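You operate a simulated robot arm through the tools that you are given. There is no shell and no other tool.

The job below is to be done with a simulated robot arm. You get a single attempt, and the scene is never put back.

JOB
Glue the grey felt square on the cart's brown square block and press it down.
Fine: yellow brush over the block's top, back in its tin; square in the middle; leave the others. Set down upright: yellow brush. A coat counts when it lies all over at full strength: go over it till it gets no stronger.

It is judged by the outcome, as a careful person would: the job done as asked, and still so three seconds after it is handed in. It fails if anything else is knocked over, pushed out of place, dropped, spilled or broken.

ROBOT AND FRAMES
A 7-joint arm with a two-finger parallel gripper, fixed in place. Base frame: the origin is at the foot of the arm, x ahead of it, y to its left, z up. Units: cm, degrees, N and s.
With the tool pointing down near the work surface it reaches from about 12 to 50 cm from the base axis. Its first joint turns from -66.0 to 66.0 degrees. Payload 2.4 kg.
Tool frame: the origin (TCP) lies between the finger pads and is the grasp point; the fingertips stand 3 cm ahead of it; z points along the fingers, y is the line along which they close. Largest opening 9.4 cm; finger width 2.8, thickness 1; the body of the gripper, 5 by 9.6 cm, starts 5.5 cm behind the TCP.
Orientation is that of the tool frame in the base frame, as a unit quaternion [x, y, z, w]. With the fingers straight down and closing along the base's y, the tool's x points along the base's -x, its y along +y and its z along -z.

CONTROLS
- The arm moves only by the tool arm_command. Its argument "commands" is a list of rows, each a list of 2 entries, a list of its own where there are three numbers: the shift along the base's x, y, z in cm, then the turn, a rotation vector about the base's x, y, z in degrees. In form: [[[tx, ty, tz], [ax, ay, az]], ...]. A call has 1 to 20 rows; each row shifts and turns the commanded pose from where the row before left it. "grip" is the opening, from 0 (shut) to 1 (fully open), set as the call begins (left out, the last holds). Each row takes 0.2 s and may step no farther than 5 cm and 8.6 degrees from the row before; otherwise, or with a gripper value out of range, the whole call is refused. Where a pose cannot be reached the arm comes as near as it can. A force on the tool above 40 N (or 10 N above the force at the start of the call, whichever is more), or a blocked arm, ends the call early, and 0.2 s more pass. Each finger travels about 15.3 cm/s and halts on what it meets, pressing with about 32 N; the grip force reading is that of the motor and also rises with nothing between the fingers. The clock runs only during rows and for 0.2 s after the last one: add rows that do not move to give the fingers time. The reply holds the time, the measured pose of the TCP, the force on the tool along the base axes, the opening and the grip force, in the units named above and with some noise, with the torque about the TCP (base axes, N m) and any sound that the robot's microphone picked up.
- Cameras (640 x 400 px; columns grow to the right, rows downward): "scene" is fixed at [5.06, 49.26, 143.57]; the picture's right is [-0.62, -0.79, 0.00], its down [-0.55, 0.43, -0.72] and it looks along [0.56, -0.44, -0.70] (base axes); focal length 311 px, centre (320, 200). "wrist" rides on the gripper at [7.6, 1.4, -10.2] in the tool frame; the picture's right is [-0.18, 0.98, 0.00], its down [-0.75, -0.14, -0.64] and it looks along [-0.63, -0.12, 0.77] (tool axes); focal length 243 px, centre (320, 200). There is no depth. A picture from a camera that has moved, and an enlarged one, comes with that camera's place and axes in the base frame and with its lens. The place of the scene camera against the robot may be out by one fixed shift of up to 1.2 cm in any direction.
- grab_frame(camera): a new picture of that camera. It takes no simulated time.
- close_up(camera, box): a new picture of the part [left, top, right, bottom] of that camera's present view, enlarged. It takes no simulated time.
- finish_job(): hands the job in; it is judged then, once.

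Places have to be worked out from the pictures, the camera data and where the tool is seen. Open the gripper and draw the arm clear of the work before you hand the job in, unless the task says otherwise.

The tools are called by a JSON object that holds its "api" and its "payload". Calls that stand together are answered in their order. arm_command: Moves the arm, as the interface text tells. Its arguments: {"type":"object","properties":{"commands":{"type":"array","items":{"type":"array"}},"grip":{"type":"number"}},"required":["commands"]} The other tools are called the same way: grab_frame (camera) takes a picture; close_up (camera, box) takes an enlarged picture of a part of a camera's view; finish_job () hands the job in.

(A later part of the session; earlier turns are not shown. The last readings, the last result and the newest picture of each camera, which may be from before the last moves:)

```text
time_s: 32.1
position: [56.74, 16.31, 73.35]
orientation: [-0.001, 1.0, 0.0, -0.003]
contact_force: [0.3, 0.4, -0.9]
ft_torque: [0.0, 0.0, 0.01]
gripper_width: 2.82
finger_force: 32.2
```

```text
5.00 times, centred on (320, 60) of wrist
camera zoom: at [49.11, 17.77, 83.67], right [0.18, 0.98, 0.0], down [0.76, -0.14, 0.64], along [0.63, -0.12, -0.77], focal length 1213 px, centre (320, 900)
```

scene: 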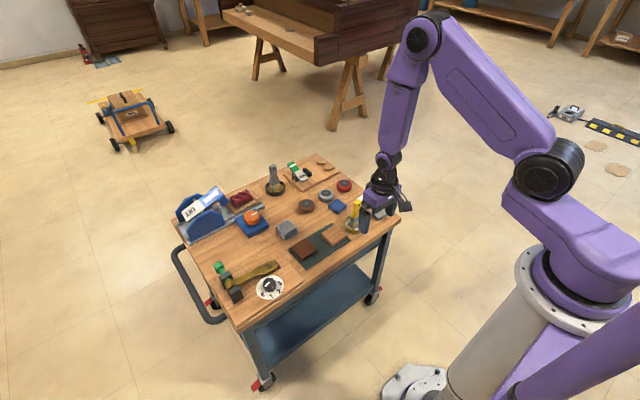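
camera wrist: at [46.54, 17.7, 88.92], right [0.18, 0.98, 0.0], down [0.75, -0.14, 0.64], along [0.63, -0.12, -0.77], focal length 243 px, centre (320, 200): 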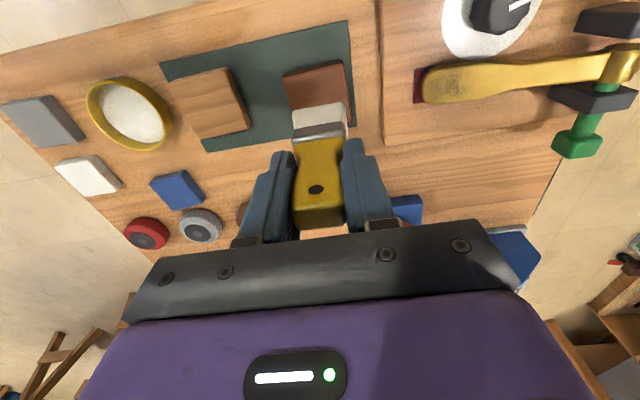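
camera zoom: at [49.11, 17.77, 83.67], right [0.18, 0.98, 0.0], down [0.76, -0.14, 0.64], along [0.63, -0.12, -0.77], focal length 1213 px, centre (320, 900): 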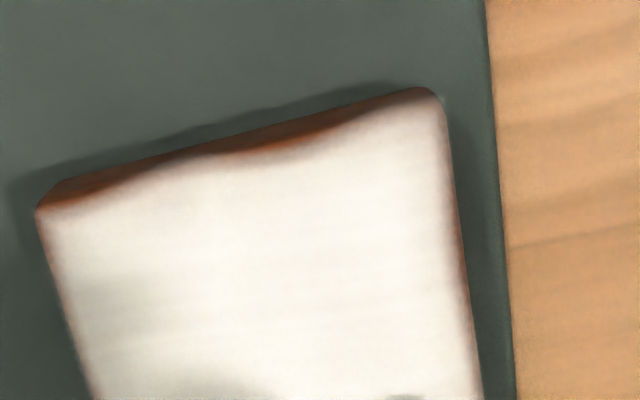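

The last reading shows almost no contact, so the final lane may have been too light. I'll lower 0.06 and do another set of full lanes.

{"api": "arm_command", "payload": {"commands": [[[0.2, 0.5, -0.06], [0, 0, 0]], [[0, 0.6, 0], [0, 0, 0]], [[0, 0.3, 0], [0, 0, 0]], [[-0.65, 0, 0], [0, 0, 0]], [[-0.65, 0, 0], [0, 0, 0]], [[-0.65, 0, 0], [0, 0, 0]], [[-0.65, 0, 0], [0, 0, 0]], [[-0.65, 0, 0], [0, 0, 0]], [[-0.65, 0, 0], [0, 0, 0]], [[-0.65, 0, 0], [0, 0, 0]], [[-0.65, 0, 0], [0, 0, 0]], [[0, -0.7, 0], [0, 0, 0]], [[0, -0.7, 0], [0, 0, 0]], [[0.65, 0, 0], [0, 0, 0]], [[0.65, 0, 0], [0, 0, 0]], [[0.65, 0, 0], [0, 0, 0]], [[0.65, 0, 0], [0, 0, 0]], [[0.65, 0, 0], [0, 0, 0]], [[0.65, 0, 0], [0, 0, 0]], [[0.65, 0, 0], [0, 0, 0]]]}}

{"api": "close_up", "payload": {"camera": "wrist", "box": [256, 20, 384, 100]}}

```text
time_s: 35.1
position: [51.79, 16.51, 73.28]
orientation: [-0.003, 1.0, -0.002, -0.007]
contact_force: [-5.0, -0.6, 12.7]
ft_torque: [-0.03, 0.3, -0.01]
gripper_width: 2.79
finger_force: 32.3
stopped in row 14: the force on the tool passed its limit at 45 N (the readings are from after the stop); the commanded pose is now the measured one
```

```text
5.00 times, centred on (320, 60) of wrist
camera zoom: at [44.29, 18.02, 83.73], right [0.18, 0.98, -0.01], down [0.76, -0.13, 0.63], along [0.62, -0.12, -0.78], focal length 1213 px, centre (320, 900)
```

zoom: 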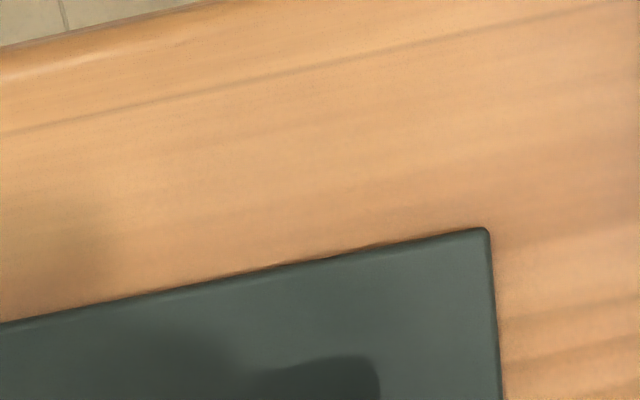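

The force limit tripped again when reversing into +x. I'll lift off and inspect the coat, the block and how the brush sits in the fingers.

{"api": "arm_command", "payload": {"commands": [[[0, 0, 1], [0.2, -0.8, -0.3]], [[0, 0, 2], [0, 0, 0]], [[0, -1, 2], [0, 0, 0]], [[0, 0, 0], [0, 0, 0]]]}}

{"api": "grab_frame", "payload": {"camera": "wrist"}}

{"api": "close_up", "payload": {"camera": "scene", "box": [270, 205, 366, 265]}}

```text
time_s: 36.1
position: [51.75, 15.42, 78.25]
orientation: [0.0, 1.0, 0.0, -0.001]
contact_force: [-0.1, -0.8, -0.6]
ft_torque: [-0.01, 0.03, -0.01]
gripper_width: 2.83
finger_force: 31.7
```

```text
taken
camera wrist: at [44.2, 16.89, 88.54], right [0.19, 0.98, 0.0], down [0.75, -0.14, 0.64], along [0.63, -0.12, -0.77], focal length 243 px, centre (320, 200)
```

wrist: 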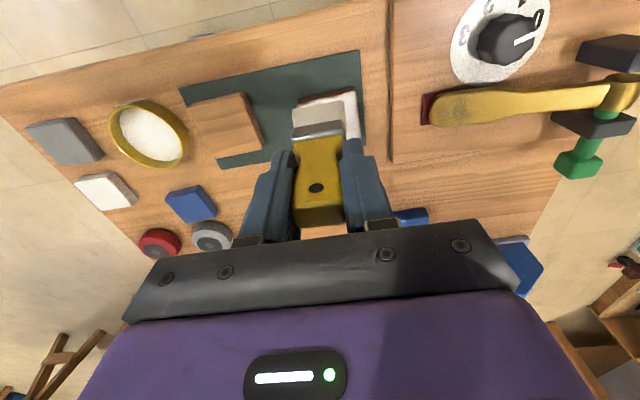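

```text
6.67 times, centred on (318, 235) of scene
camera zoom: at [5.06, 49.26, 143.56], right [-0.62, -0.79, 0.0], down [-0.55, 0.43, -0.72], along [0.56, -0.44, -0.7], focal length 2070 px, centre (333, -33)
```

zoom: 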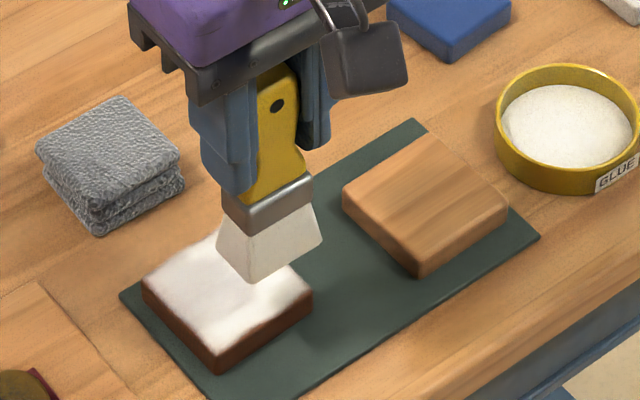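

The block has not moved and the brush is still straight. I'll shift the brush aside to see the whole coated top without obstruction.

{"api": "arm_command", "payload": {"commands": [[[0.5, -4, 0], [0, 0, 0]], [[0.5, -4, 0], [0, 0, 0]], [[0, 0, 0], [0, 0, 0]]]}}

{"api": "close_up", "payload": {"camera": "scene", "box": [280, 230, 328, 260]}}

{"api": "close_up", "payload": {"camera": "wrist", "box": [350, 40, 478, 120]}}

{"api": "close_up", "payload": {"camera": "wrist", "box": [256, 70, 384, 150]}}

```text
time_s: 36.9
position: [52.69, 7.52, 78.09]
orientation: [0.0, 1.0, 0.0, 0.0]
contact_force: [-0.5, 0.9, -1.6]
ft_torque: [-0.02, -0.03, -0.04]
gripper_width: 2.82
finger_force: 32.1
```

```text
13.33 times, centred on (304, 245) of scene
camera zoom: at [5.06, 49.26, 143.56], right [-0.62, -0.79, 0.0], down [-0.55, 0.43, -0.72], along [0.56, -0.44, -0.7], focal length 4141 px, centre (533, -400)
```

zoom: 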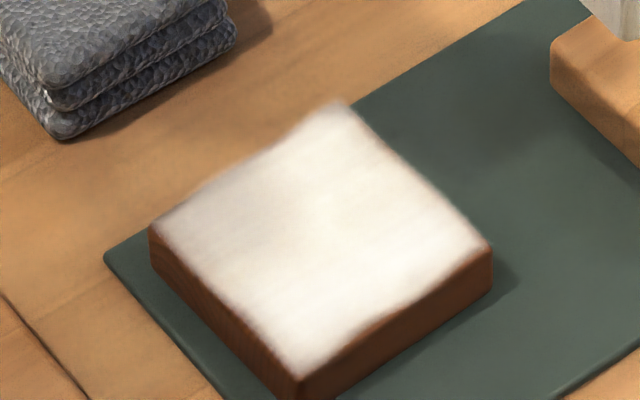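

```text
5.00 times, centred on (414, 80) of wrist
camera zoom: at [45.03, 8.86, 88.45], right [0.18, 0.98, 0.0], down [0.75, -0.14, 0.64], along [0.63, -0.12, -0.77], focal length 1213 px, centre (-150, 800)
```

zoom: 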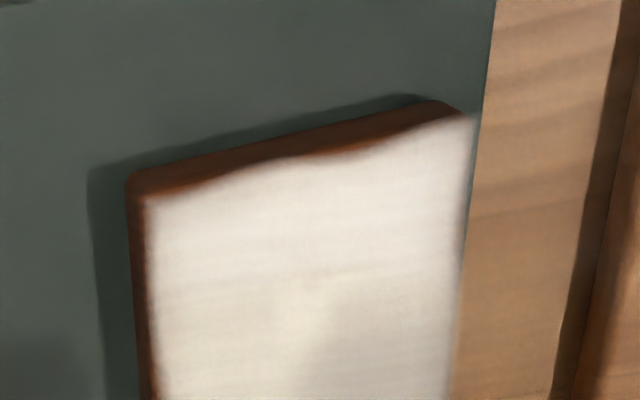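

```text
5.00 times, centred on (320, 110) of wrist
camera zoom: at [45.03, 8.86, 88.45], right [0.18, 0.98, 0.0], down [0.75, -0.14, 0.64], along [0.63, -0.12, -0.77], focal length 1213 px, centre (320, 650)
```

zoom: 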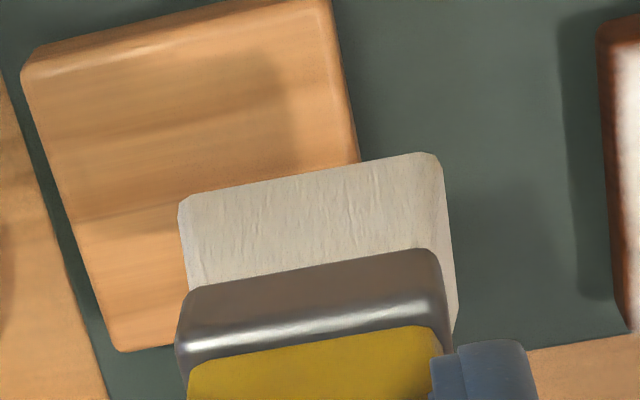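

The whole top is white, though the +y side looks slightly greyer in the scene view. I'll return for another full set of passes at a gentler height and compare afterwards.

{"api": "arm_command", "payload": {"commands": [[[1.5, 4.5, 0], [0, 0, 0]], [[1.5, 4.5, 0], [0, 0, 0]], [[0.7, 0, -2], [0, 0, 0]], [[0, 0, -2], [0, 0, 0]], [[0, 0, -0.8], [0, 0, 0]], [[0, 0, 0], [0, 0, 0]]]}}

```text
time_s: 38.3
position: [56.47, 16.62, 73.49]
orientation: [0.001, 1.0, 0.0, 0.0]
contact_force: [-0.4, 0.4, -0.7]
ft_torque: [-0.02, -0.01, -0.02]
gripper_width: 2.83
finger_force: 32.5
```

I'm at (56.5, 16.6, 73.5) with no contact yet. I'll feel down in small steps.

{"api": "arm_command", "payload": {"commands": [[[0, 0, -0.08], [0, 0, 0]], [[0, 0, 0], [0, 0, 0]], [[0, 0, 0], [0, 0, 0]]]}}

```text
time_s: 39.1
position: [56.57, 16.62, 73.36]
orientation: [0.0, 1.0, 0.0, 0.0]
contact_force: [-0.1, 0.7, -0.6]
ft_torque: [-0.02, 0.01, -0.02]
gripper_width: 2.77
finger_force: 32.5
```

No contact yet; I'll go down another 0.06.

{"api": "arm_command", "payload": {"commands": [[[0, 0, -0.06], [0, 0, 0]], [[0, 0, 0], [0, 0, 0]], [[0, 0, 0], [0, 0, 0]]]}}

```text
time_s: 39.9
position: [56.52, 16.55, 73.24]
orientation: [-0.001, 1.0, 0.0, 0.001]
contact_force: [-3.1, 0.6, 6.7]
ft_torque: [0.01, 0.34, 0.01]
gripper_width: 2.81
finger_force: 32.3
```

Contact is a light 6.7 N. I'll make slow full-length passes at this height, starting with the +y side.

{"api": "arm_command", "payload": {"commands": [[[0.4, 0.6, 0], [0, 0, 0]], [[0, 0.6, 0], [0, 0, 0]], [[-0.62, 0, 0], [0, 0, 0]], [[-0.62, 0, 0], [0, 0, 0]], [[-0.62, 0, 0], [0, 0, 0]], [[-0.62, 0, 0], [0, 0, 0]], [[-0.62, 0, 0], [0, 0, 0]], [[-0.62, 0, 0], [0, 0, 0]], [[-0.62, 0, 0], [0, 0, 0]], [[-0.62, 0, 0], [0, 0, 0]], [[0, -0.5, 0.03], [0, 0, 0]], [[0, -0.5, 0], [0, 0, 0]], [[0, -0.5, 0], [0, 0, 0]], [[0.5, 0, 0], [0, 0, 0]], [[0.62, 0, 0], [0, 0, 0]], [[0.62, 0, 0], [0, 0, 0]], [[0.62, 0, 0], [0, 0, 0]], [[0.62, 0, 0], [0, 0, 0]], [[0.62, 0, 0], [0, 0, 0]], [[0.62, 0, 0], [0, 0, 0]]]}}

{"api": "close_up", "payload": {"camera": "scene", "box": [280, 230, 328, 260]}}

```text
time_s: 44.1
position: [56.15, 16.27, 73.4]
orientation: [0.0, 1.0, -0.001, 0.0]
contact_force: [-4.5, 0.0, 9.7]
ft_torque: [0.02, 0.47, 0.03]
gripper_width: 2.8
finger_force: 32.1
```

```text
13.33 times, centred on (304, 245) of scene
camera zoom: at [5.03, 49.25, 143.57], right [-0.62, -0.79, 0.0], down [-0.55, 0.43, -0.72], along [0.56, -0.44, -0.7], focal length 4141 px, centre (533, -400)
```

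zoom: 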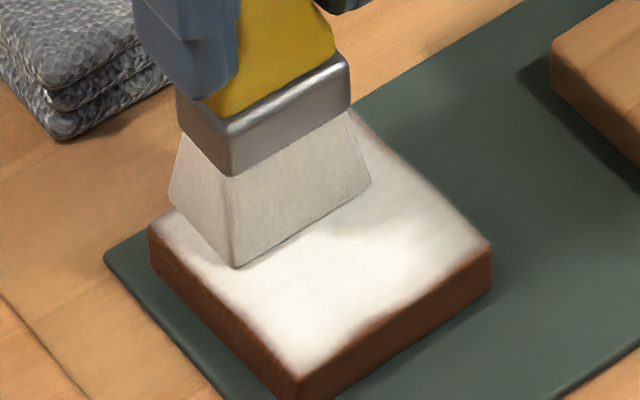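

Contact is good at 9.7 N and the block is still in place. I'll continue with the -y side, then the near edge, then the +y side again.

{"api": "arm_command", "payload": {"commands": [[[0.4, -0.5, 0], [0, 0, 0]], [[0.4, -0.6, 0], [0, 0, 0]], [[0, -0.5, 0], [0, 0, 0]], [[-0.63, 0, 0], [0, 0, 0]], [[-0.63, 0, 0], [0, 0, 0]], [[-0.63, 0, 0], [0, 0, 0]], [[-0.63, 0, 0], [0, 0, 0]], [[-0.63, 0, 0], [0, 0, 0]], [[-0.63, 0, 0], [0, 0, 0]], [[-0.63, 0, 0], [0, 0, 0]], [[-0.63, 0, 0], [0, 0, 0]], [[0, 0.5, 0], [0, 0, 0]], [[0, 0.55, 0], [0, 0, 0]], [[0, 0.55, 0], [0, 0, 0]], [[0, 0.55, 0], [0, 0, 0]], [[0, 0.55, 0], [0, 0, 0]], [[0, 0.5, 0], [0, 0, 0]], [[0.5, 0, 0.02], [0, 0, 0]], [[0.62, 0, 0], [0, 0, 0]], [[0.62, 0, 0], [0, 0, 0]]]}}

{"api": "close_up", "payload": {"camera": "scene", "box": [280, 230, 328, 260]}}

```text
time_s: 48.3
position: [53.56, 18.02, 73.37]
orientation: [-0.001, 1.0, 0.001, 0.0]
contact_force: [-2.3, 3.1, 8.9]
ft_torque: [0.22, 0.41, -0.01]
gripper_width: 2.78
finger_force: 32.4
```

```text
13.33 times, centred on (304, 245) of scene
camera zoom: at [5.04, 49.26, 143.57], right [-0.62, -0.79, 0.0], down [-0.55, 0.43, -0.72], along [0.56, -0.44, -0.7], focal length 4141 px, centre (533, -400)
```

zoom: 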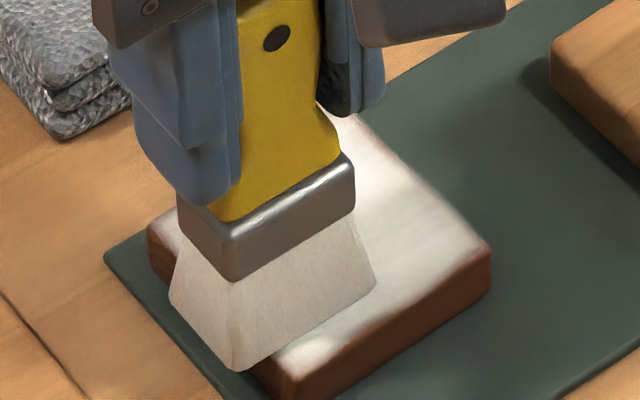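

Contact is steady at about 9 N. I'll finish along the +y side and the far edge, then lift off and move aside to inspect.

{"api": "arm_command", "payload": {"commands": [[[0.57, 0, 0], [0, 0, 0]], [[0.57, 0, 0], [0, 0, 0]], [[0.57, 0, 0], [0, 0, 0]], [[0.57, 0, 0], [0, 0, 0]], [[0.57, 0, 0], [0, 0, 0]], [[0.57, 0, 0], [0, 0, 0]], [[0, -0.57, 0], [0, 0, 0]], [[0, -0.57, 0], [0, 0, 0]], [[0, -0.57, 0], [0, 0, 0]], [[0, -0.57, 0], [0, 0, 0]], [[0, -0.57, 0], [0, 0, 0]], [[0, -0.57, 0], [0, 0, 0]], [[0, 0, 1], [0, 0, 0]], [[0, 0, 2], [0, 0, 0]], [[0, -2, 2], [0, 0, 0]], [[-1.5, -4, 0], [0, 0, 0]], [[-2, -3, 0], [0, 0, 0]], [[0, 0, 0], [0, 0, 0]]]}}

{"api": "close_up", "payload": {"camera": "scene", "box": [280, 230, 328, 260]}}

{"api": "grab_frame", "payload": {"camera": "wrist"}}

```text
time_s: 52.1
position: [53.55, 5.68, 78.42]
orientation: [0.0, 1.0, 0.001, 0.0]
contact_force: [0.3, -0.1, -0.5]
ft_torque: [0.02, 0.01, 0.01]
gripper_width: 2.79
finger_force: 31.2
```

```text
13.33 times, centred on (304, 245) of scene
camera zoom: at [5.06, 49.26, 143.56], right [-0.62, -0.79, 0.0], down [-0.55, 0.43, -0.72], along [0.56, -0.44, -0.7], focal length 4141 px, centre (533, -400)
```

zoom: 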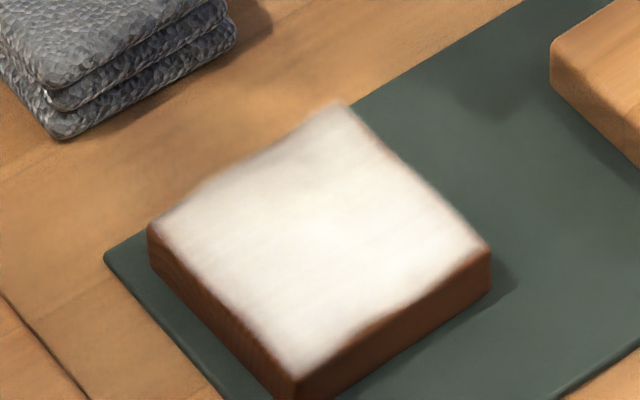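

```text
taken
camera wrist: at [45.91, 7.12, 88.73], right [0.18, 0.98, 0.0], down [0.75, -0.14, 0.64], along [0.63, -0.12, -0.77], focal length 243 px, centre (320, 200)
```

wrist: 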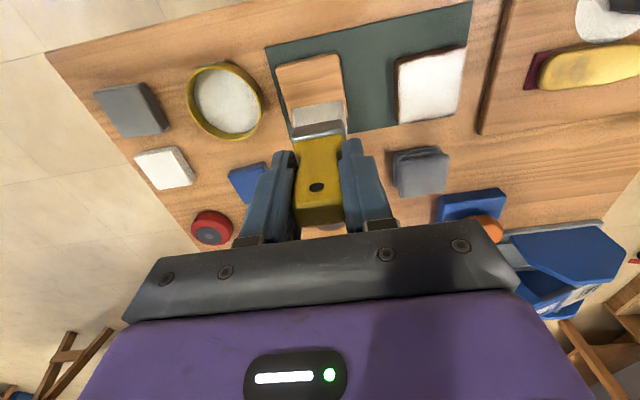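

The coat looks whiter and even. I'll zoom in from the wrist to check the whole top, the corners and the edges.

{"api": "close_up", "payload": {"camera": "wrist", "box": [382, 38, 478, 98]}}

{"api": "close_up", "payload": {"camera": "wrist", "box": [382, 78, 478, 138]}}

```text
6.67 times, centred on (430, 68) of wrist
camera zoom: at [45.91, 7.12, 88.73], right [0.18, 0.98, 0.0], down [0.75, -0.14, 0.64], along [0.63, -0.12, -0.77], focal length 1618 px, centre (-413, 1080)
```

zoom: 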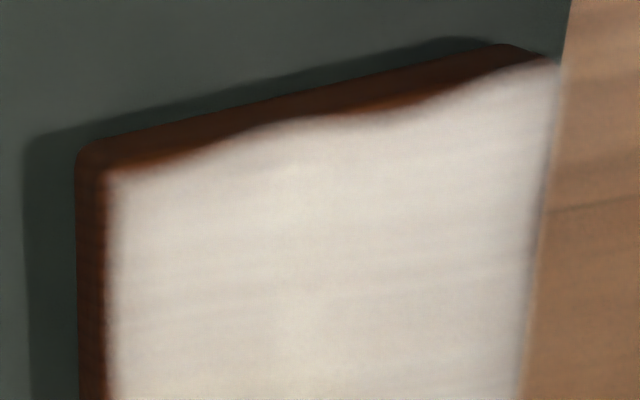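

```text
6.67 times, centred on (430, 108) of wrist
camera zoom: at [45.91, 7.12, 88.73], right [0.18, 0.98, 0.0], down [0.75, -0.14, 0.64], along [0.63, -0.12, -0.77], focal length 1618 px, centre (-413, 813)
```

zoom: 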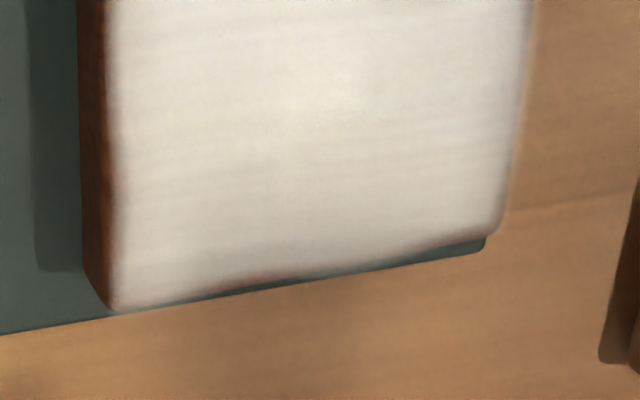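

The top is covered corner to corner. To be sure it's at full strength, I'll do one more full set of passes and compare.

{"api": "arm_command", "payload": {"commands": [[[2, 3, 0], [0, 0, 0]], [[1.5, 4, 0], [0, 0, 0]], [[0, 2, -2], [0, 0, 0]], [[0, 0, -2], [0, 0, 0]], [[0, 0, -0.8], [0, 0, 0]], [[0, 0, -0.17], [0, 0, 0]], [[-0.3, 0, -0.03], [0, 0, 0]], [[-0.6, 0, 0], [0, 0, 0]], [[-0.6, 0, 0], [0, 0, 0]], [[-0.6, 0, 0], [0, 0, 0]], [[-0.6, 0, 0], [0, 0, 0]], [[-0.6, 0, 0], [0, 0, 0]], [[-0.6, 0, 0], [0, 0, 0]], [[-0.6, 0, 0], [0, 0, 0]], [[-0.6, 0, 0], [0, 0, 0]], [[-0.6, 0, 0], [0, 0, 0]], [[0, 0.6, 0.02], [0, 0, 0]], [[0, 0.6, 0], [0, 0, 0]], [[0, 0.6, 0], [0, 0, 0]], [[0.4, 0, 0], [0, 0, 0]]]}}

```text
time_s: 56.3
position: [51.62, 16.44, 73.36]
orientation: [-0.001, 1.0, -0.001, -0.001]
contact_force: [-6.4, -1.9, 15.8]
ft_torque: [-0.11, 0.46, -0.01]
gripper_width: 2.78
finger_force: 31.7
```

Force is 16 N, a bit firm, so I'll ease up slightly. Next come the middle lane and then the +y lane.

{"api": "arm_command", "payload": {"commands": [[[0.5, 0, 0.03], [0, 0, 0]], [[0.6, 0, 0], [0, 0, 0]], [[0.6, 0, 0], [0, 0, 0]], [[0.6, 0, 0], [0, 0, 0]], [[0.6, 0, 0], [0, 0, 0]], [[0.6, 0, 0], [0, 0, 0]], [[0.6, 0, 0], [0, 0, 0]], [[0.6, 0, 0], [0, 0, 0]], [[0.6, 0, 0], [0, 0, 0]], [[0, 0.7, 0], [0, 0, 0]], [[0, 0.7, 0], [0, 0, 0]], [[-0.65, 0, 0], [0, 0, 0]], [[-0.65, 0, 0], [0, 0, 0]], [[-0.65, 0, 0], [0, 0, 0]], [[-0.65, 0, 0], [0, 0, 0]], [[-0.65, 0, 0], [0, 0, 0]], [[-0.65, 0, 0], [0, 0, 0]], [[-0.65, 0, 0], [0, 0, 0]], [[-0.65, 0, 0], [0, 0, 0]], [[0, 0, 0], [0, 0, 0]]]}}

```text
time_s: 60.5
position: [52.01, 17.64, 73.47]
orientation: [0.0, 1.0, 0.0, 0.0]
contact_force: [4.4, -1.6, 14.5]
ft_torque: [-0.17, -0.48, -0.01]
gripper_width: 2.74
finger_force: 32.5
```

Contact held throughout. I'll lift off and move aside to compare the coat.

{"api": "arm_command", "payload": {"commands": [[[0, 0, 1], [0, 0, 0]], [[0, 0, 2], [0, 0, 0]], [[0, 0, 2], [0, 0, 0]], [[0.5, -4, 0], [0, 0, 0]], [[0.5, -4, 0], [0, 0, 0]], [[0.5, -4, 0], [0, 0, 0]], [[0, 0, 0], [0, 0, 0]]]}}

{"api": "close_up", "payload": {"camera": "scene", "box": [280, 230, 328, 260]}}

{"api": "grab_frame", "payload": {"camera": "wrist"}}

{"api": "close_up", "payload": {"camera": "wrist", "box": [366, 40, 494, 120]}}

```text
time_s: 62.1
position: [53.52, 5.6, 78.41]
orientation: [0.0, 1.0, 0.0, -0.001]
contact_force: [-0.6, -0.6, -0.8]
ft_torque: [-0.01, -0.01, 0.0]
gripper_width: 2.75
finger_force: 31.7
```

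```text
13.33 times, centred on (304, 245) of scene
camera zoom: at [5.06, 49.26, 143.56], right [-0.62, -0.79, 0.0], down [-0.55, 0.43, -0.72], along [0.56, -0.44, -0.7], focal length 4141 px, centre (533, -400)
```

zoom: 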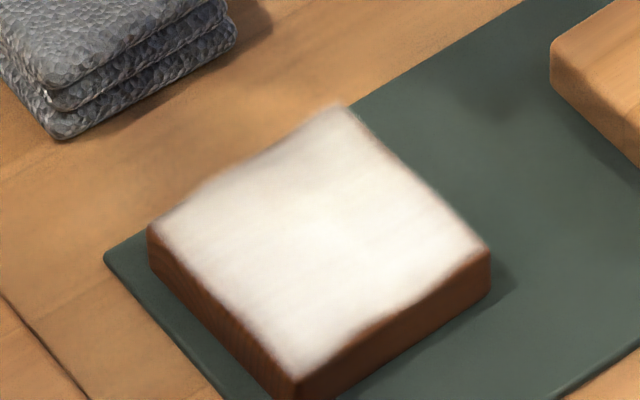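

```text
taken
camera wrist: at [45.8, 7.07, 88.74], right [0.18, 0.98, 0.0], down [0.75, -0.14, 0.64], along [0.63, -0.12, -0.77], focal length 243 px, centre (320, 200)
```

wrist: 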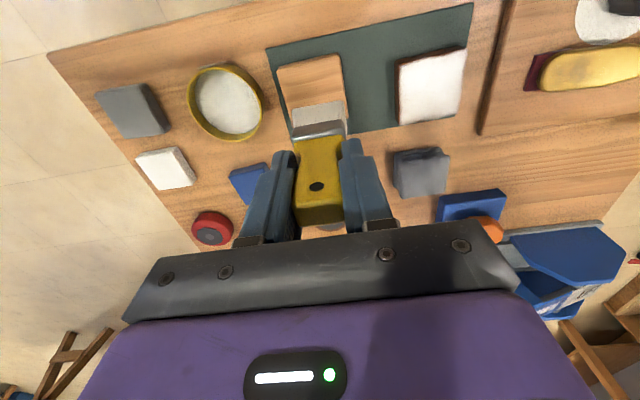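

```text
5.00 times, centred on (430, 80) of wrist
camera zoom: at [45.8, 7.07, 88.74], right [0.18, 0.98, 0.0], down [0.75, -0.14, 0.64], along [0.63, -0.12, -0.77], focal length 1213 px, centre (-230, 800)
```

zoom: 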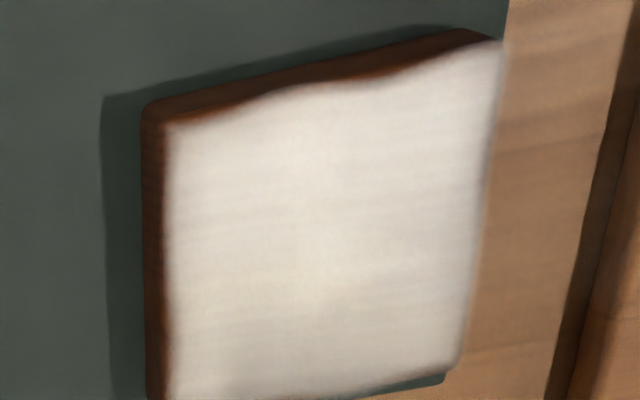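

There is no visible change since the previous pass, so the coat is at full strength. Before returning the brush I'll check how it sits in the fingers.

{"api": "close_up", "payload": {"camera": "wrist", "box": [256, 70, 384, 150]}}

{"api": "close_up", "payload": {"camera": "wrist", "box": [256, 140, 384, 220]}}

{"api": "close_up", "payload": {"camera": "scene", "box": [300, 170, 396, 230]}}

```text
5.00 times, centred on (320, 110) of wrist
camera zoom: at [45.8, 7.07, 88.74], right [0.18, 0.98, 0.0], down [0.75, -0.14, 0.64], along [0.63, -0.12, -0.77], focal length 1213 px, centre (320, 650)
```

zoom: 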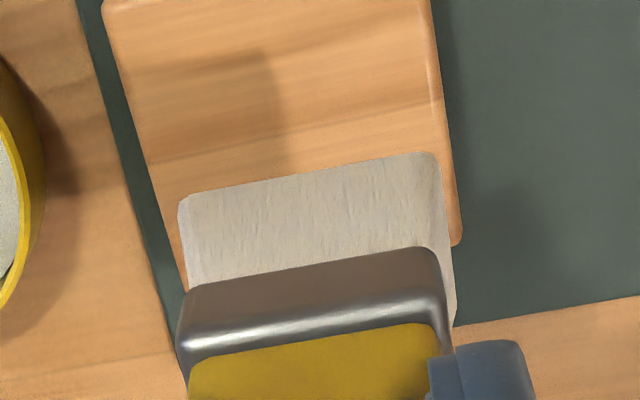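

```text
5.00 times, centred on (320, 180) of wrist
camera zoom: at [45.8, 7.07, 88.74], right [0.18, 0.98, 0.0], down [0.75, -0.14, 0.64], along [0.63, -0.12, -0.77], focal length 1213 px, centre (320, 300)
```

zoom: 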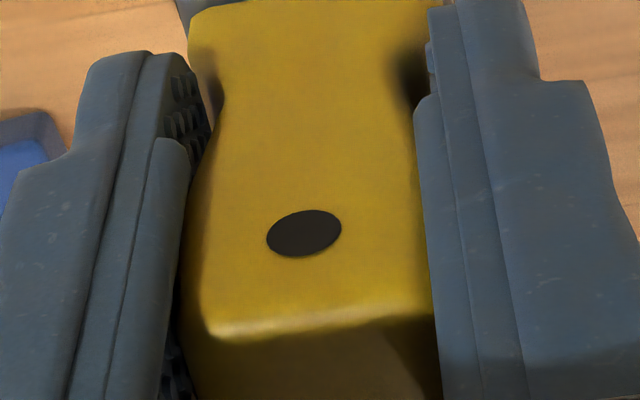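

```text
6.67 times, centred on (348, 200) of scene
camera zoom: at [5.06, 49.26, 143.56], right [-0.62, -0.79, 0.0], down [-0.55, 0.43, -0.72], along [0.56, -0.44, -0.7], focal length 2070 px, centre (133, 200)
```

zoom: 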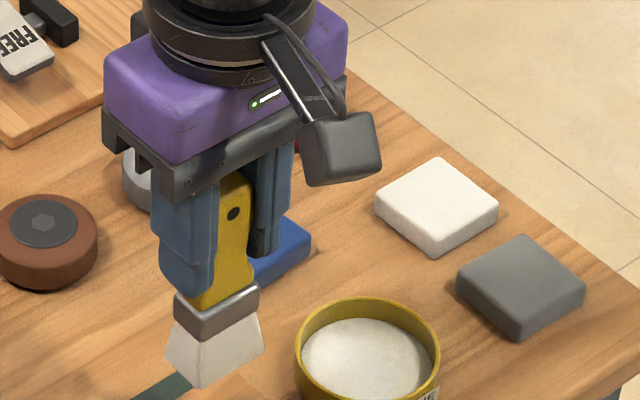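

The brush sits in the grip just as when picked up. I'll carry it back over its tin at (52.4, -3.9).

{"api": "arm_command", "payload": {"commands": [[[-0.3, -2.5, 0], [0, 0, 0]], [[-0.4, -3, 0], [0, 0, 0]], [[-0.3, -2.5, 0], [0, 0, 0]], [[-0.15, -1.5, 0], [0, 0, 0]], [[0, 0, 0], [0, 0, 0]], [[0, 0, 0], [0, 0, 0]]]}}

{"api": "close_up", "payload": {"camera": "wrist", "box": [256, 50, 384, 130]}}

{"api": "close_up", "payload": {"camera": "scene", "box": [316, 180, 396, 230]}}

```text
time_s: 63.5
position: [52.35, -3.78, 78.38]
orientation: [0.0, 1.0, 0.0, -0.001]
contact_force: [0.5, 0.4, -1.7]
ft_torque: [0.03, 0.02, 0.02]
gripper_width: 2.77
finger_force: 31.8
```

```text
5.00 times, centred on (320, 90) of wrist
camera zoom: at [44.64, -2.36, 88.71], right [0.18, 0.98, 0.0], down [0.75, -0.14, 0.64], along [0.63, -0.12, -0.77], focal length 1213 px, centre (320, 750)
```

zoom: 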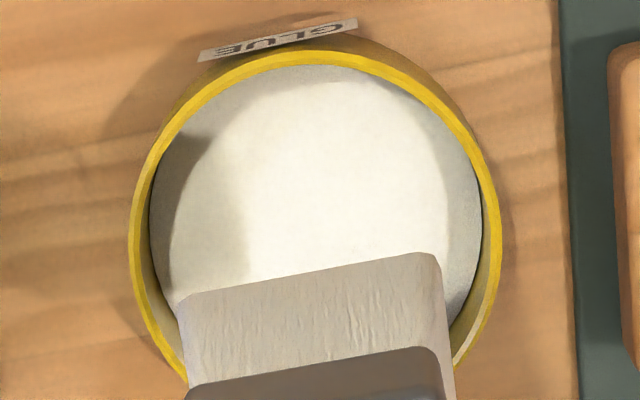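

```text
8.00 times, centred on (356, 205) of scene
camera zoom: at [5.06, 49.26, 143.57], right [-0.62, -0.79, 0.0], down [-0.55, 0.43, -0.72], along [0.56, -0.44, -0.7], focal length 2484 px, centre (32, 160)
```

zoom: 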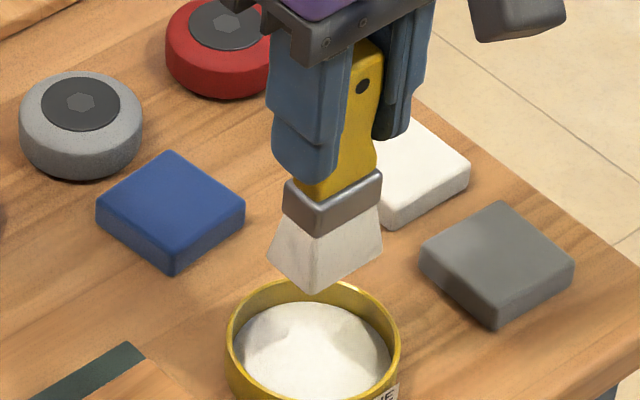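

The bristles are above the tin, well inside the rim. I'll lower into it, stopping just above the original height.

{"api": "arm_command", "payload": {"commands": [[[-0.1, 0, -2], [0, 0, 0]], [[0, 0, -2], [0, 0, 0]], [[0, 0, -1.5], [0, 0, 0]], [[0, 0, -0.6], [0, 0, 0]], [[0, 0, 0], [0, 0, 0]]]}}

```text
time_s: 64.7
position: [52.2, -3.94, 72.37]
orientation: [0.0, 1.0, -0.001, 0.001]
contact_force: [0.4, -0.2, -0.4]
ft_torque: [0.01, -0.02, 0.01]
gripper_width: 2.77
finger_force: 32.4
```

There's no contact at 72.4. I'll feel down gently to the tin floor (expected near 71.6).

{"api": "arm_command", "payload": {"commands": [[[0, 0, -0.2], [0, 0, 0]], [[0, 0, -0.15], [0, 0, 0]], [[0, 0, -0.1], [0, 0, 0]], [[0, 0, -0.1], [0, 0, 0]], [[0, 0, 0], [0, 0, 0]]]}}

```text
time_s: 65.9
position: [52.21, -3.86, 71.91]
orientation: [-0.001, 1.0, -0.002, 0.0]
contact_force: [-3.8, 0.3, 27.5]
ft_torque: [0.06, 0.69, -0.03]
gripper_width: 2.76
finger_force: 32.2
```

The brush touches the tin floor (27 N, a bit firm). I'll ease up before letting go.

{"api": "arm_command", "payload": {"commands": [[[0, 0, 0.12], [0, 0, 0]], [[0, 0, 0], [0, 0, 0]], [[0, 0, 0], [0, 0, 0]]]}}

{"api": "close_up", "payload": {"camera": "scene", "box": [316, 180, 396, 230]}}

{"api": "close_up", "payload": {"camera": "wrist", "box": [240, 60, 400, 160]}}

```text
time_s: 66.7
position: [52.22, -3.92, 71.87]
orientation: [0.0, 1.0, -0.001, 0.001]
contact_force: [2.6, 1.6, 16.6]
ft_torque: [0.08, 0.05, 0.0]
gripper_width: 2.75
finger_force: 32.2
```

```text
8.00 times, centred on (356, 205) of scene
camera zoom: at [5.04, 49.26, 143.56], right [-0.62, -0.79, 0.0], down [-0.55, 0.43, -0.72], along [0.56, -0.44, -0.7], focal length 2484 px, centre (32, 160)
```

zoom: 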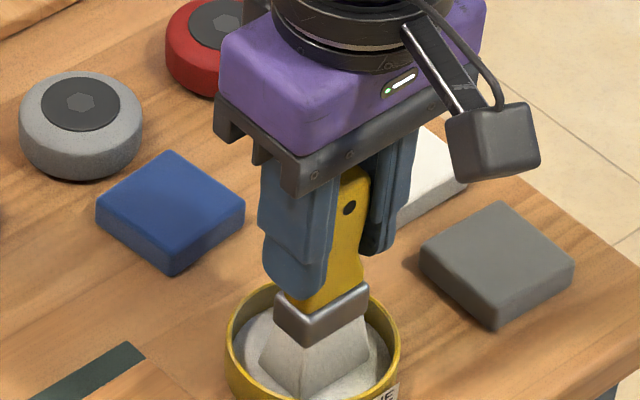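

```text
4.00 times, centred on (320, 110) of wrist
camera zoom: at [44.56, -2.44, 82.14], right [0.18, 0.98, 0.0], down [0.75, -0.14, 0.64], along [0.63, -0.12, -0.77], focal length 970 px, centre (320, 560)
```

zoom: 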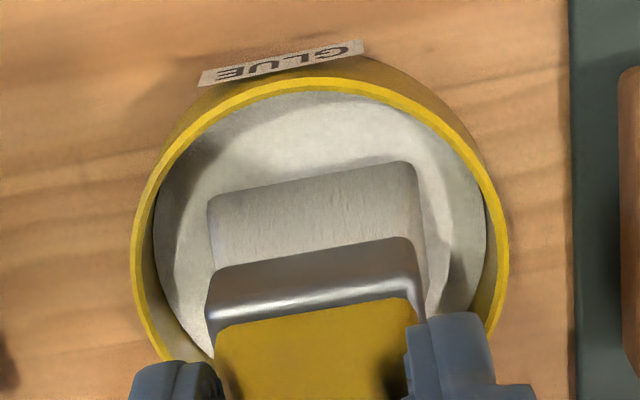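

Still 16 N; I'll ease up another 0.1 so that the brush just rests on the tin floor.

{"api": "arm_command", "payload": {"commands": [[[0, 0, 0.1], [0, 0, 0]], [[0, 0, 0], [0, 0, 0]], [[0, 0, 0], [0, 0, 0]]]}}

```text
time_s: 67.5
position: [52.1, -4.03, 71.91]
orientation: [0.0, 1.0, 0.0, -0.002]
contact_force: [-0.5, 0.0, -1.1]
ft_torque: [0.01, -0.03, 0.0]
gripper_width: 2.74
finger_force: 32.2
```

The force is gone, so the bristles are within a hair of the floor. I'll lower 0.05 and open the gripper.

{"api": "arm_command", "payload": {"commands": [[[0, 0, -0.05], [0, 0, 0]], [[0, 0, 0], [0, 0, 0]]]}}

{"api": "arm_command", "payload": {"commands": [[[0, 0, 0], [0, 0, 0]], [[0, 0, 0], [0, 0, 0]], [[0, 0, 0], [0, 0, 0]], [[0, 0, 0], [0, 0, 0]]], "grip": 1}}

{"api": "close_up", "payload": {"camera": "wrist", "box": [220, 60, 420, 240]}}

{"api": "close_up", "payload": {"camera": "scene", "box": [316, 180, 396, 230]}}

```text
time_s: 68.1
position: [52.07, -3.88, 71.87]
orientation: [0.0, 1.0, 0.001, -0.001]
contact_force: [-0.5, -0.1, -1.2]
ft_torque: [0.01, 0.02, -0.01]
gripper_width: 2.74
finger_force: 31.5
```

```text
time_s: 69.1
position: [52.04, -3.89, 71.92]
orientation: [0.001, 1.0, 0.0, 0.0]
contact_force: [-0.5, -0.3, 0.3]
ft_torque: [0.02, -0.03, 0.02]
gripper_width: 9.39
finger_force: 0.0
```

```text
2.22 times, centred on (320, 150) of wrist
camera zoom: at [44.53, -2.42, 82.21], right [0.18, 0.98, 0.0], down [0.75, -0.14, 0.64], along [0.63, -0.12, -0.77], focal length 539 px, centre (320, 311)
```

zoom: 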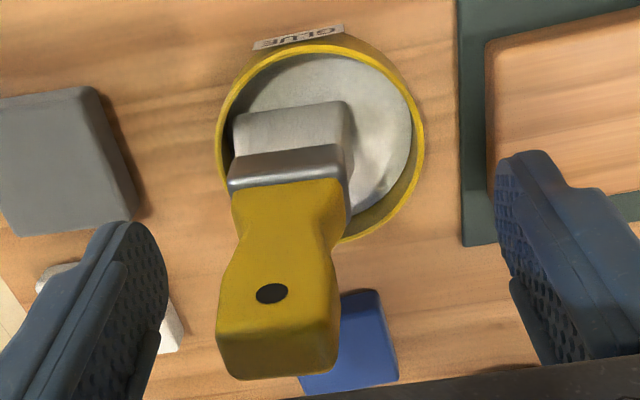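

```text
8.00 times, centred on (356, 205) of scene
camera zoom: at [5.06, 49.26, 143.57], right [-0.62, -0.79, 0.0], down [-0.55, 0.43, -0.72], along [0.56, -0.44, -0.7], focal length 2484 px, centre (32, 160)
```

zoom: 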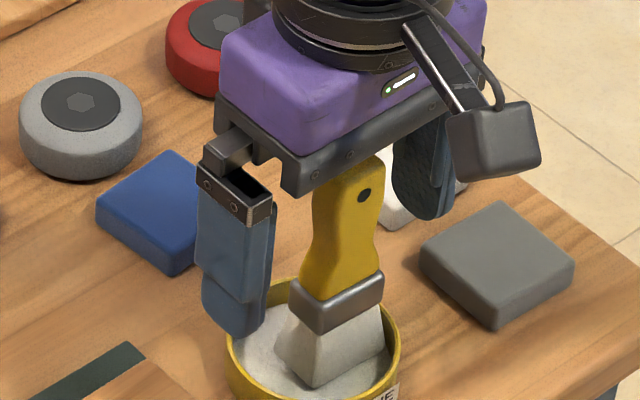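

The brush is released and stands upright inside its tin, shifted about 0.8 cm toward -y but within the rim. I'll back straight up and look again.

{"api": "arm_command", "payload": {"commands": [[[0, 0, 1], [0, 0, 0]], [[0, 0, 2], [0, 0, 0]], [[0, 0, 2.5], [0, 0, 0]], [[0, 0, 3], [0, 0, 0]], [[0, 0, 0], [0, 0, 0]]]}}

{"api": "grab_frame", "payload": {"camera": "wrist"}}

{"api": "close_up", "payload": {"camera": "scene", "box": [316, 180, 396, 230]}}

```text
time_s: 70.3
position: [52.04, -4.04, 80.46]
orientation: [0.001, 1.0, -0.001, -0.002]
contact_force: [0.1, 1.2, 0.4]
ft_torque: [-0.04, 0.01, 0.01]
gripper_width: 9.42
finger_force: 0.1
```

```text
taken
camera wrist: at [44.47, -2.5, 90.74], right [0.19, 0.98, 0.0], down [0.75, -0.14, 0.64], along [0.63, -0.12, -0.77], focal length 243 px, centre (320, 200)
```

wrist: 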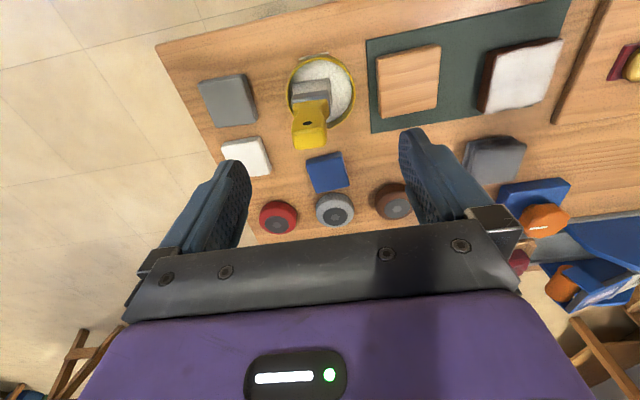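

```text
8.00 times, centred on (356, 205) of scene
camera zoom: at [5.06, 49.26, 143.57], right [-0.62, -0.79, 0.0], down [-0.55, 0.43, -0.72], along [0.56, -0.44, -0.7], focal length 2484 px, centre (32, 160)
```

zoom: 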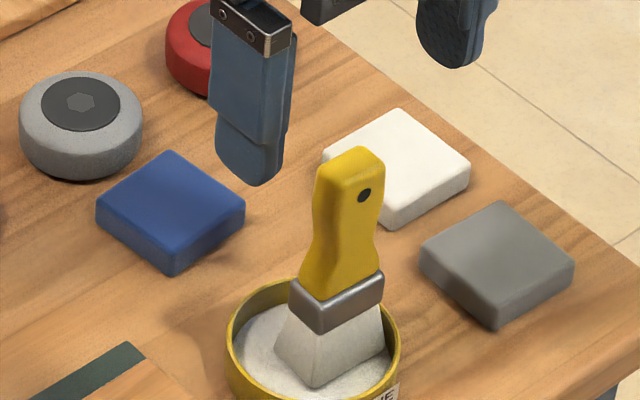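

The brush stands upright in its tin. Now I'll move over the grey felt, estimated at (51.6, -14.2), and stop high for a close look.

{"api": "arm_command", "payload": {"commands": [[[0, -3.4, 0], [0, 0, 0]], [[-0.2, -3.4, 0], [0, 0, 0]], [[-0.2, -3.4, 0], [0, 0, 0]], [[0, 0, -2], [0, 0, 0]], [[0, 0, -2], [0, 0, 0]], [[0, 0, 0], [0, 0, 0]]]}}

{"api": "grab_frame", "payload": {"camera": "wrist"}}

{"api": "close_up", "payload": {"camera": "wrist", "box": [256, 70, 384, 150]}}

```text
time_s: 71.7
position: [51.7, -14.24, 76.39]
orientation: [0.001, 1.0, 0.001, 0.0]
contact_force: [-0.3, 0.2, -0.3]
ft_torque: [-0.03, 0.03, -0.01]
gripper_width: 9.41
finger_force: 0.0
```

```text
taken
camera wrist: at [44.06, -12.73, 86.74], right [0.18, 0.98, 0.0], down [0.75, -0.14, 0.64], along [0.63, -0.12, -0.77], focal length 243 px, centre (320, 200)
```

wrist: 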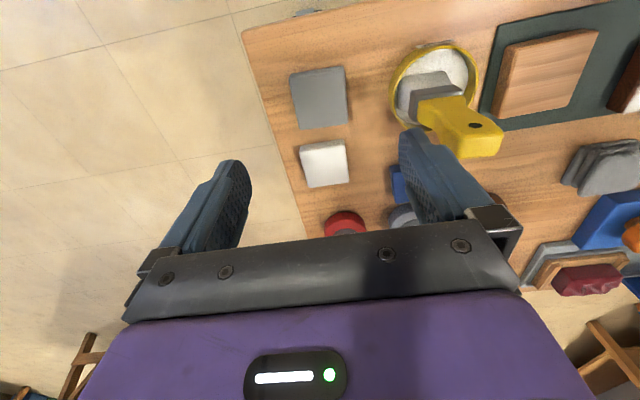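

```text
5.00 times, centred on (320, 110) of wrist
camera zoom: at [44.06, -12.73, 86.74], right [0.18, 0.98, 0.0], down [0.75, -0.14, 0.64], along [0.63, -0.12, -0.77], focal length 1213 px, centre (320, 650)
```

zoom: 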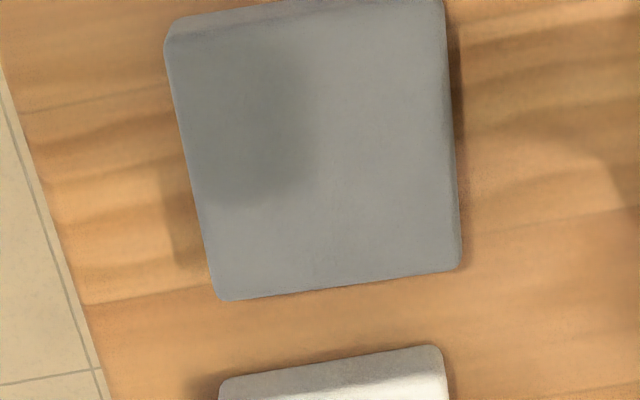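

The felt's centre comes out at (51.6, -14.1), about 4.8 square, turned roughly -3°. I'll turn the gripper to match, narrow the opening to 7.5 cm to stay clear of the tin, and descend to just above the table.

{"api": "arm_command", "payload": {"commands": [[[-0.1, 0.12, -1], [0, 0, -3.2]], [[0, 0, -2.5], [0, 0, 0]], [[0, 0, -2.5], [0, 0, 0]], [[0, 0, -2], [0, 0, 0]], [[0, 0, -1.5], [0, 0, 0]], [[0, 0, -0.8], [0, 0, 0]], [[0, 0, 0], [0, 0, 0]]], "grip": 0.8}}

{"api": "grab_frame", "payload": {"camera": "wrist"}}

{"api": "close_up", "payload": {"camera": "scene", "box": [330, 180, 410, 230]}}

```text
time_s: 73.3
position: [51.59, -14.0, 66.27]
orientation: [0.028, 1.0, 0.001, -0.001]
contact_force: [0.4, 0.4, 0.7]
ft_torque: [0.0, 0.0, 0.0]
gripper_width: 7.53
finger_force: 0.0
```

```text
taken
camera wrist: at [44.04, -12.06, 76.4], right [0.24, 0.97, 0.0], down [0.74, -0.18, 0.64], along [0.62, -0.15, -0.77], focal length 243 px, centre (320, 200)
```

wrist: 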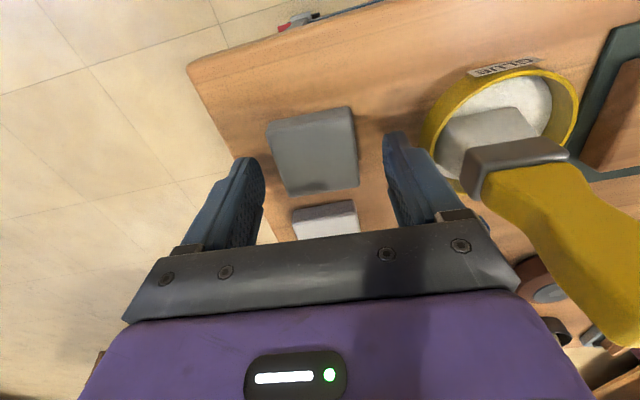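

```text
8.00 times, centred on (370, 205) of scene
camera zoom: at [5.06, 49.26, 143.57], right [-0.62, -0.79, 0.0], down [-0.55, 0.43, -0.72], along [0.56, -0.44, -0.7], focal length 2484 px, centre (-80, 160)
```

zoom: 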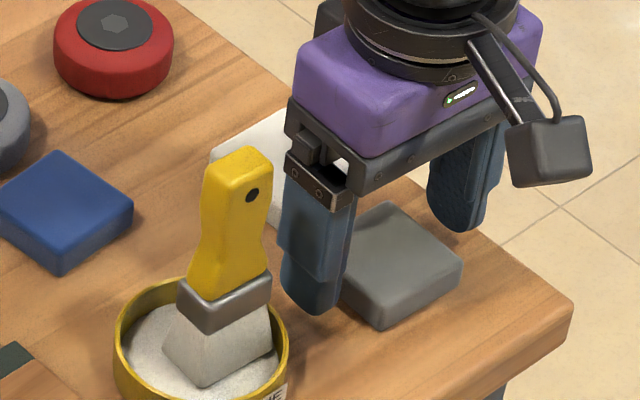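

The fingers straddle the felt cleanly and clear the tin. I'll feel down toward the table in small steps.

{"api": "arm_command", "payload": {"commands": [[[0, 0, -0.3], [0, 0, 0]], [[0, 0, -0.25], [0, 0, 0]], [[0, 0, -0.15], [0, 0, 0]], [[0, 0, 0], [0, 0, 0]]]}}

{"api": "close_up", "payload": {"camera": "scene", "box": [346, 190, 394, 220]}}

```text
time_s: 74.3
position: [51.67, -13.91, 65.53]
orientation: [0.027, 1.0, 0.0, 0.0]
contact_force: [0.4, -0.6, -0.1]
ft_torque: [-0.01, 0.01, -0.02]
gripper_width: 7.53
finger_force: 0.1
```

```text
13.33 times, centred on (370, 205) of scene
camera zoom: at [5.06, 49.26, 143.57], right [-0.62, -0.79, 0.0], down [-0.55, 0.43, -0.72], along [0.56, -0.44, -0.7], focal length 4141 px, centre (-347, 133)
```

zoom: 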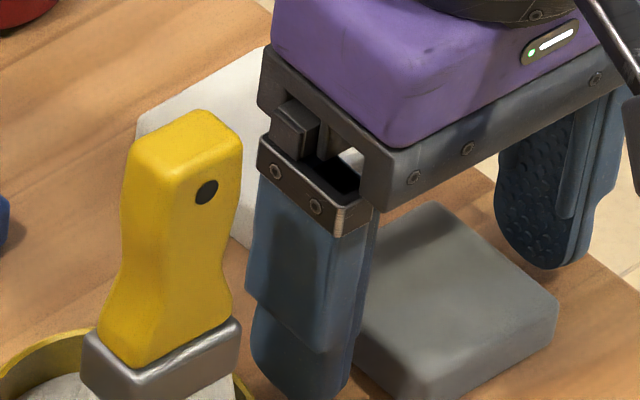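

No contact at 65.5. I'll go on in smaller steps to find the table.

{"api": "arm_command", "payload": {"commands": [[[0, 0, -0.15], [0, 0, 0]], [[0, 0, -0.1], [0, 0, 0]], [[0, 0, 0], [0, 0, 0]]]}}

```text
time_s: 75.1
position: [51.59, -13.99, 65.27]
orientation: [0.028, 1.0, 0.0, -0.001]
contact_force: [0.8, -0.4, 0.2]
ft_torque: [-0.02, -0.01, 0.0]
gripper_width: 7.53
finger_force: 0.0
```

Still clear. I'll take another 0.1.

{"api": "arm_command", "payload": {"commands": [[[0, 0, -0.1], [0, 0, 0]], [[0, 0, 0], [0, 0, 0]], [[0, 0, 0], [0, 0, 0]]]}}

{"api": "close_up", "payload": {"camera": "wrist", "box": [180, 90, 440, 252]}}

```text
time_s: 75.9
position: [51.59, -13.92, 65.11]
orientation: [0.028, 1.0, 0.0, 0.001]
contact_force: [-0.3, -0.6, 0.0]
ft_torque: [0.03, -0.01, -0.02]
gripper_width: 7.54
finger_force: 0.1
```

```text
2.46 times, centred on (310, 171) of wrist
camera zoom: at [44.09, -12.09, 75.35], right [0.24, 0.97, 0.0], down [0.74, -0.18, 0.64], along [0.62, -0.15, -0.77], focal length 597 px, centre (345, 271)
```

zoom: 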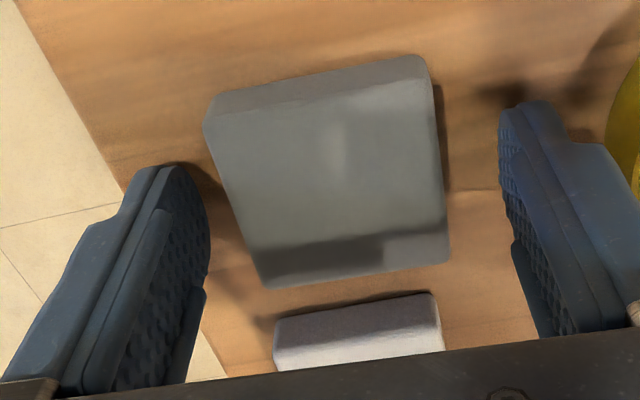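

The tips are just above the table at about z=62.1. I'll raise 0.25, so the tips stay clear of the block when I place the felt, and then close.

{"api": "arm_command", "payload": {"commands": [[[0, 0, 0.22], [0, 0, 0]], [[0, 0, 0], [0, 0, 0]]]}}

{"api": "arm_command", "payload": {"commands": [[[0, 0, 0], [0, 0, 0]], [[0, 0, 0], [0, 0, 0]], [[0, 0, 0], [0, 0, 0]], [[0, 0, 0], [0, 0, 0]]], "grip": 0}}

{"api": "close_up", "payload": {"camera": "wrist", "box": [180, 70, 440, 232]}}

```text
time_s: 76.5
position: [51.49, -14.07, 65.21]
orientation: [0.028, 1.0, 0.0, -0.001]
contact_force: [-0.4, 0.1, 0.1]
ft_torque: [0.05, -0.06, -0.02]
gripper_width: 7.54
finger_force: 0.1
```

```text
time_s: 77.5
position: [51.62, -14.03, 65.23]
orientation: [0.028, 1.0, 0.001, 0.0]
contact_force: [-0.7, -0.3, 0.3]
ft_torque: [-0.04, -0.02, -0.02]
gripper_width: 4.86
finger_force: 32.8
```

```text
2.46 times, centred on (310, 151) of wrist
camera zoom: at [44.1, -12.1, 75.59], right [0.24, 0.97, 0.0], down [0.74, -0.18, 0.64], along [0.62, -0.15, -0.77], focal length 597 px, centre (345, 321)
```

zoom: 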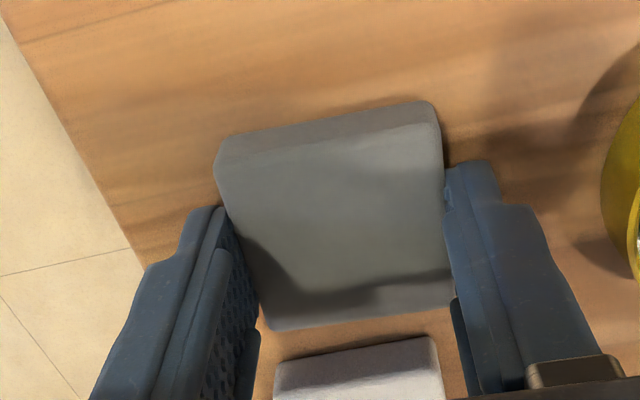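

The felt is gripped at 4.86 cm wide. I'll lift it slowly first, then high enough to pass over the brush (top at z≈74).

{"api": "arm_command", "payload": {"commands": [[[0, 0, 0.5], [0, 0, 0]], [[0, 0, 1], [0, 0, 0]], [[0, 0, 2], [0, 0, 0]], [[0, 0, 3], [0, 0, 0]], [[0, 0, 3], [0, 0, 0]], [[0, 0, 3], [0, 0, 0]], [[0, 0, 3], [0, 0, 0]], [[0, 0, 0], [0, 0, 0]]]}}

{"api": "grab_frame", "payload": {"camera": "wrist"}}

{"api": "close_up", "payload": {"camera": "scene", "box": [320, 150, 416, 210]}}

```text
time_s: 79.3
position: [51.67, -13.93, 80.83]
orientation: [0.027, 1.0, 0.0, -0.001]
contact_force: [-0.3, -0.3, -1.3]
ft_torque: [-0.01, -0.02, -0.02]
gripper_width: 4.84
finger_force: 32.1
```

```text
taken
camera wrist: at [44.17, -12.09, 91.07], right [0.24, 0.97, 0.0], down [0.75, -0.18, 0.64], along [0.62, -0.15, -0.77], focal length 243 px, centre (320, 200)
```

wrist: 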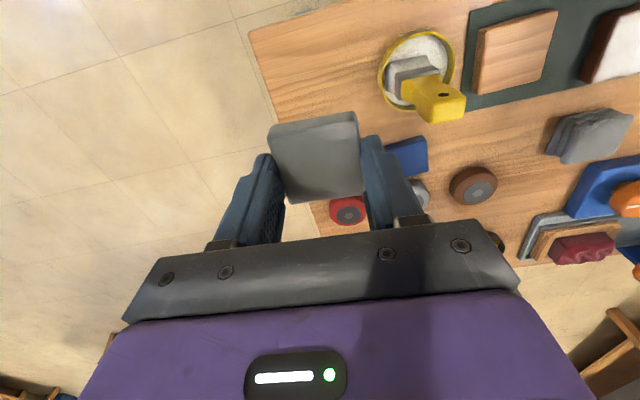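

```text
6.67 times, centred on (368, 180) of scene
camera zoom: at [5.06, 49.26, 143.57], right [-0.62, -0.79, 0.0], down [-0.55, 0.43, -0.72], along [0.56, -0.44, -0.7], focal length 2070 px, centre (0, 333)
```

zoom: 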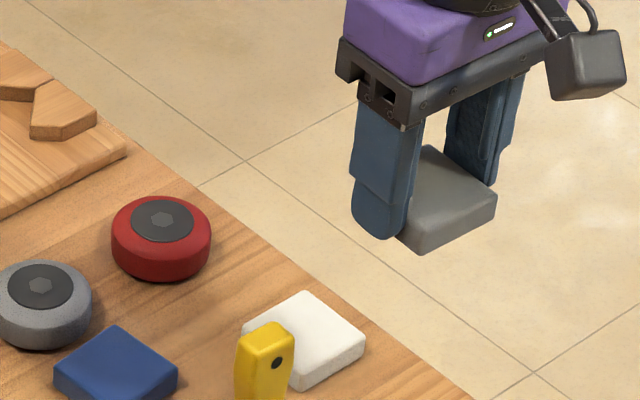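

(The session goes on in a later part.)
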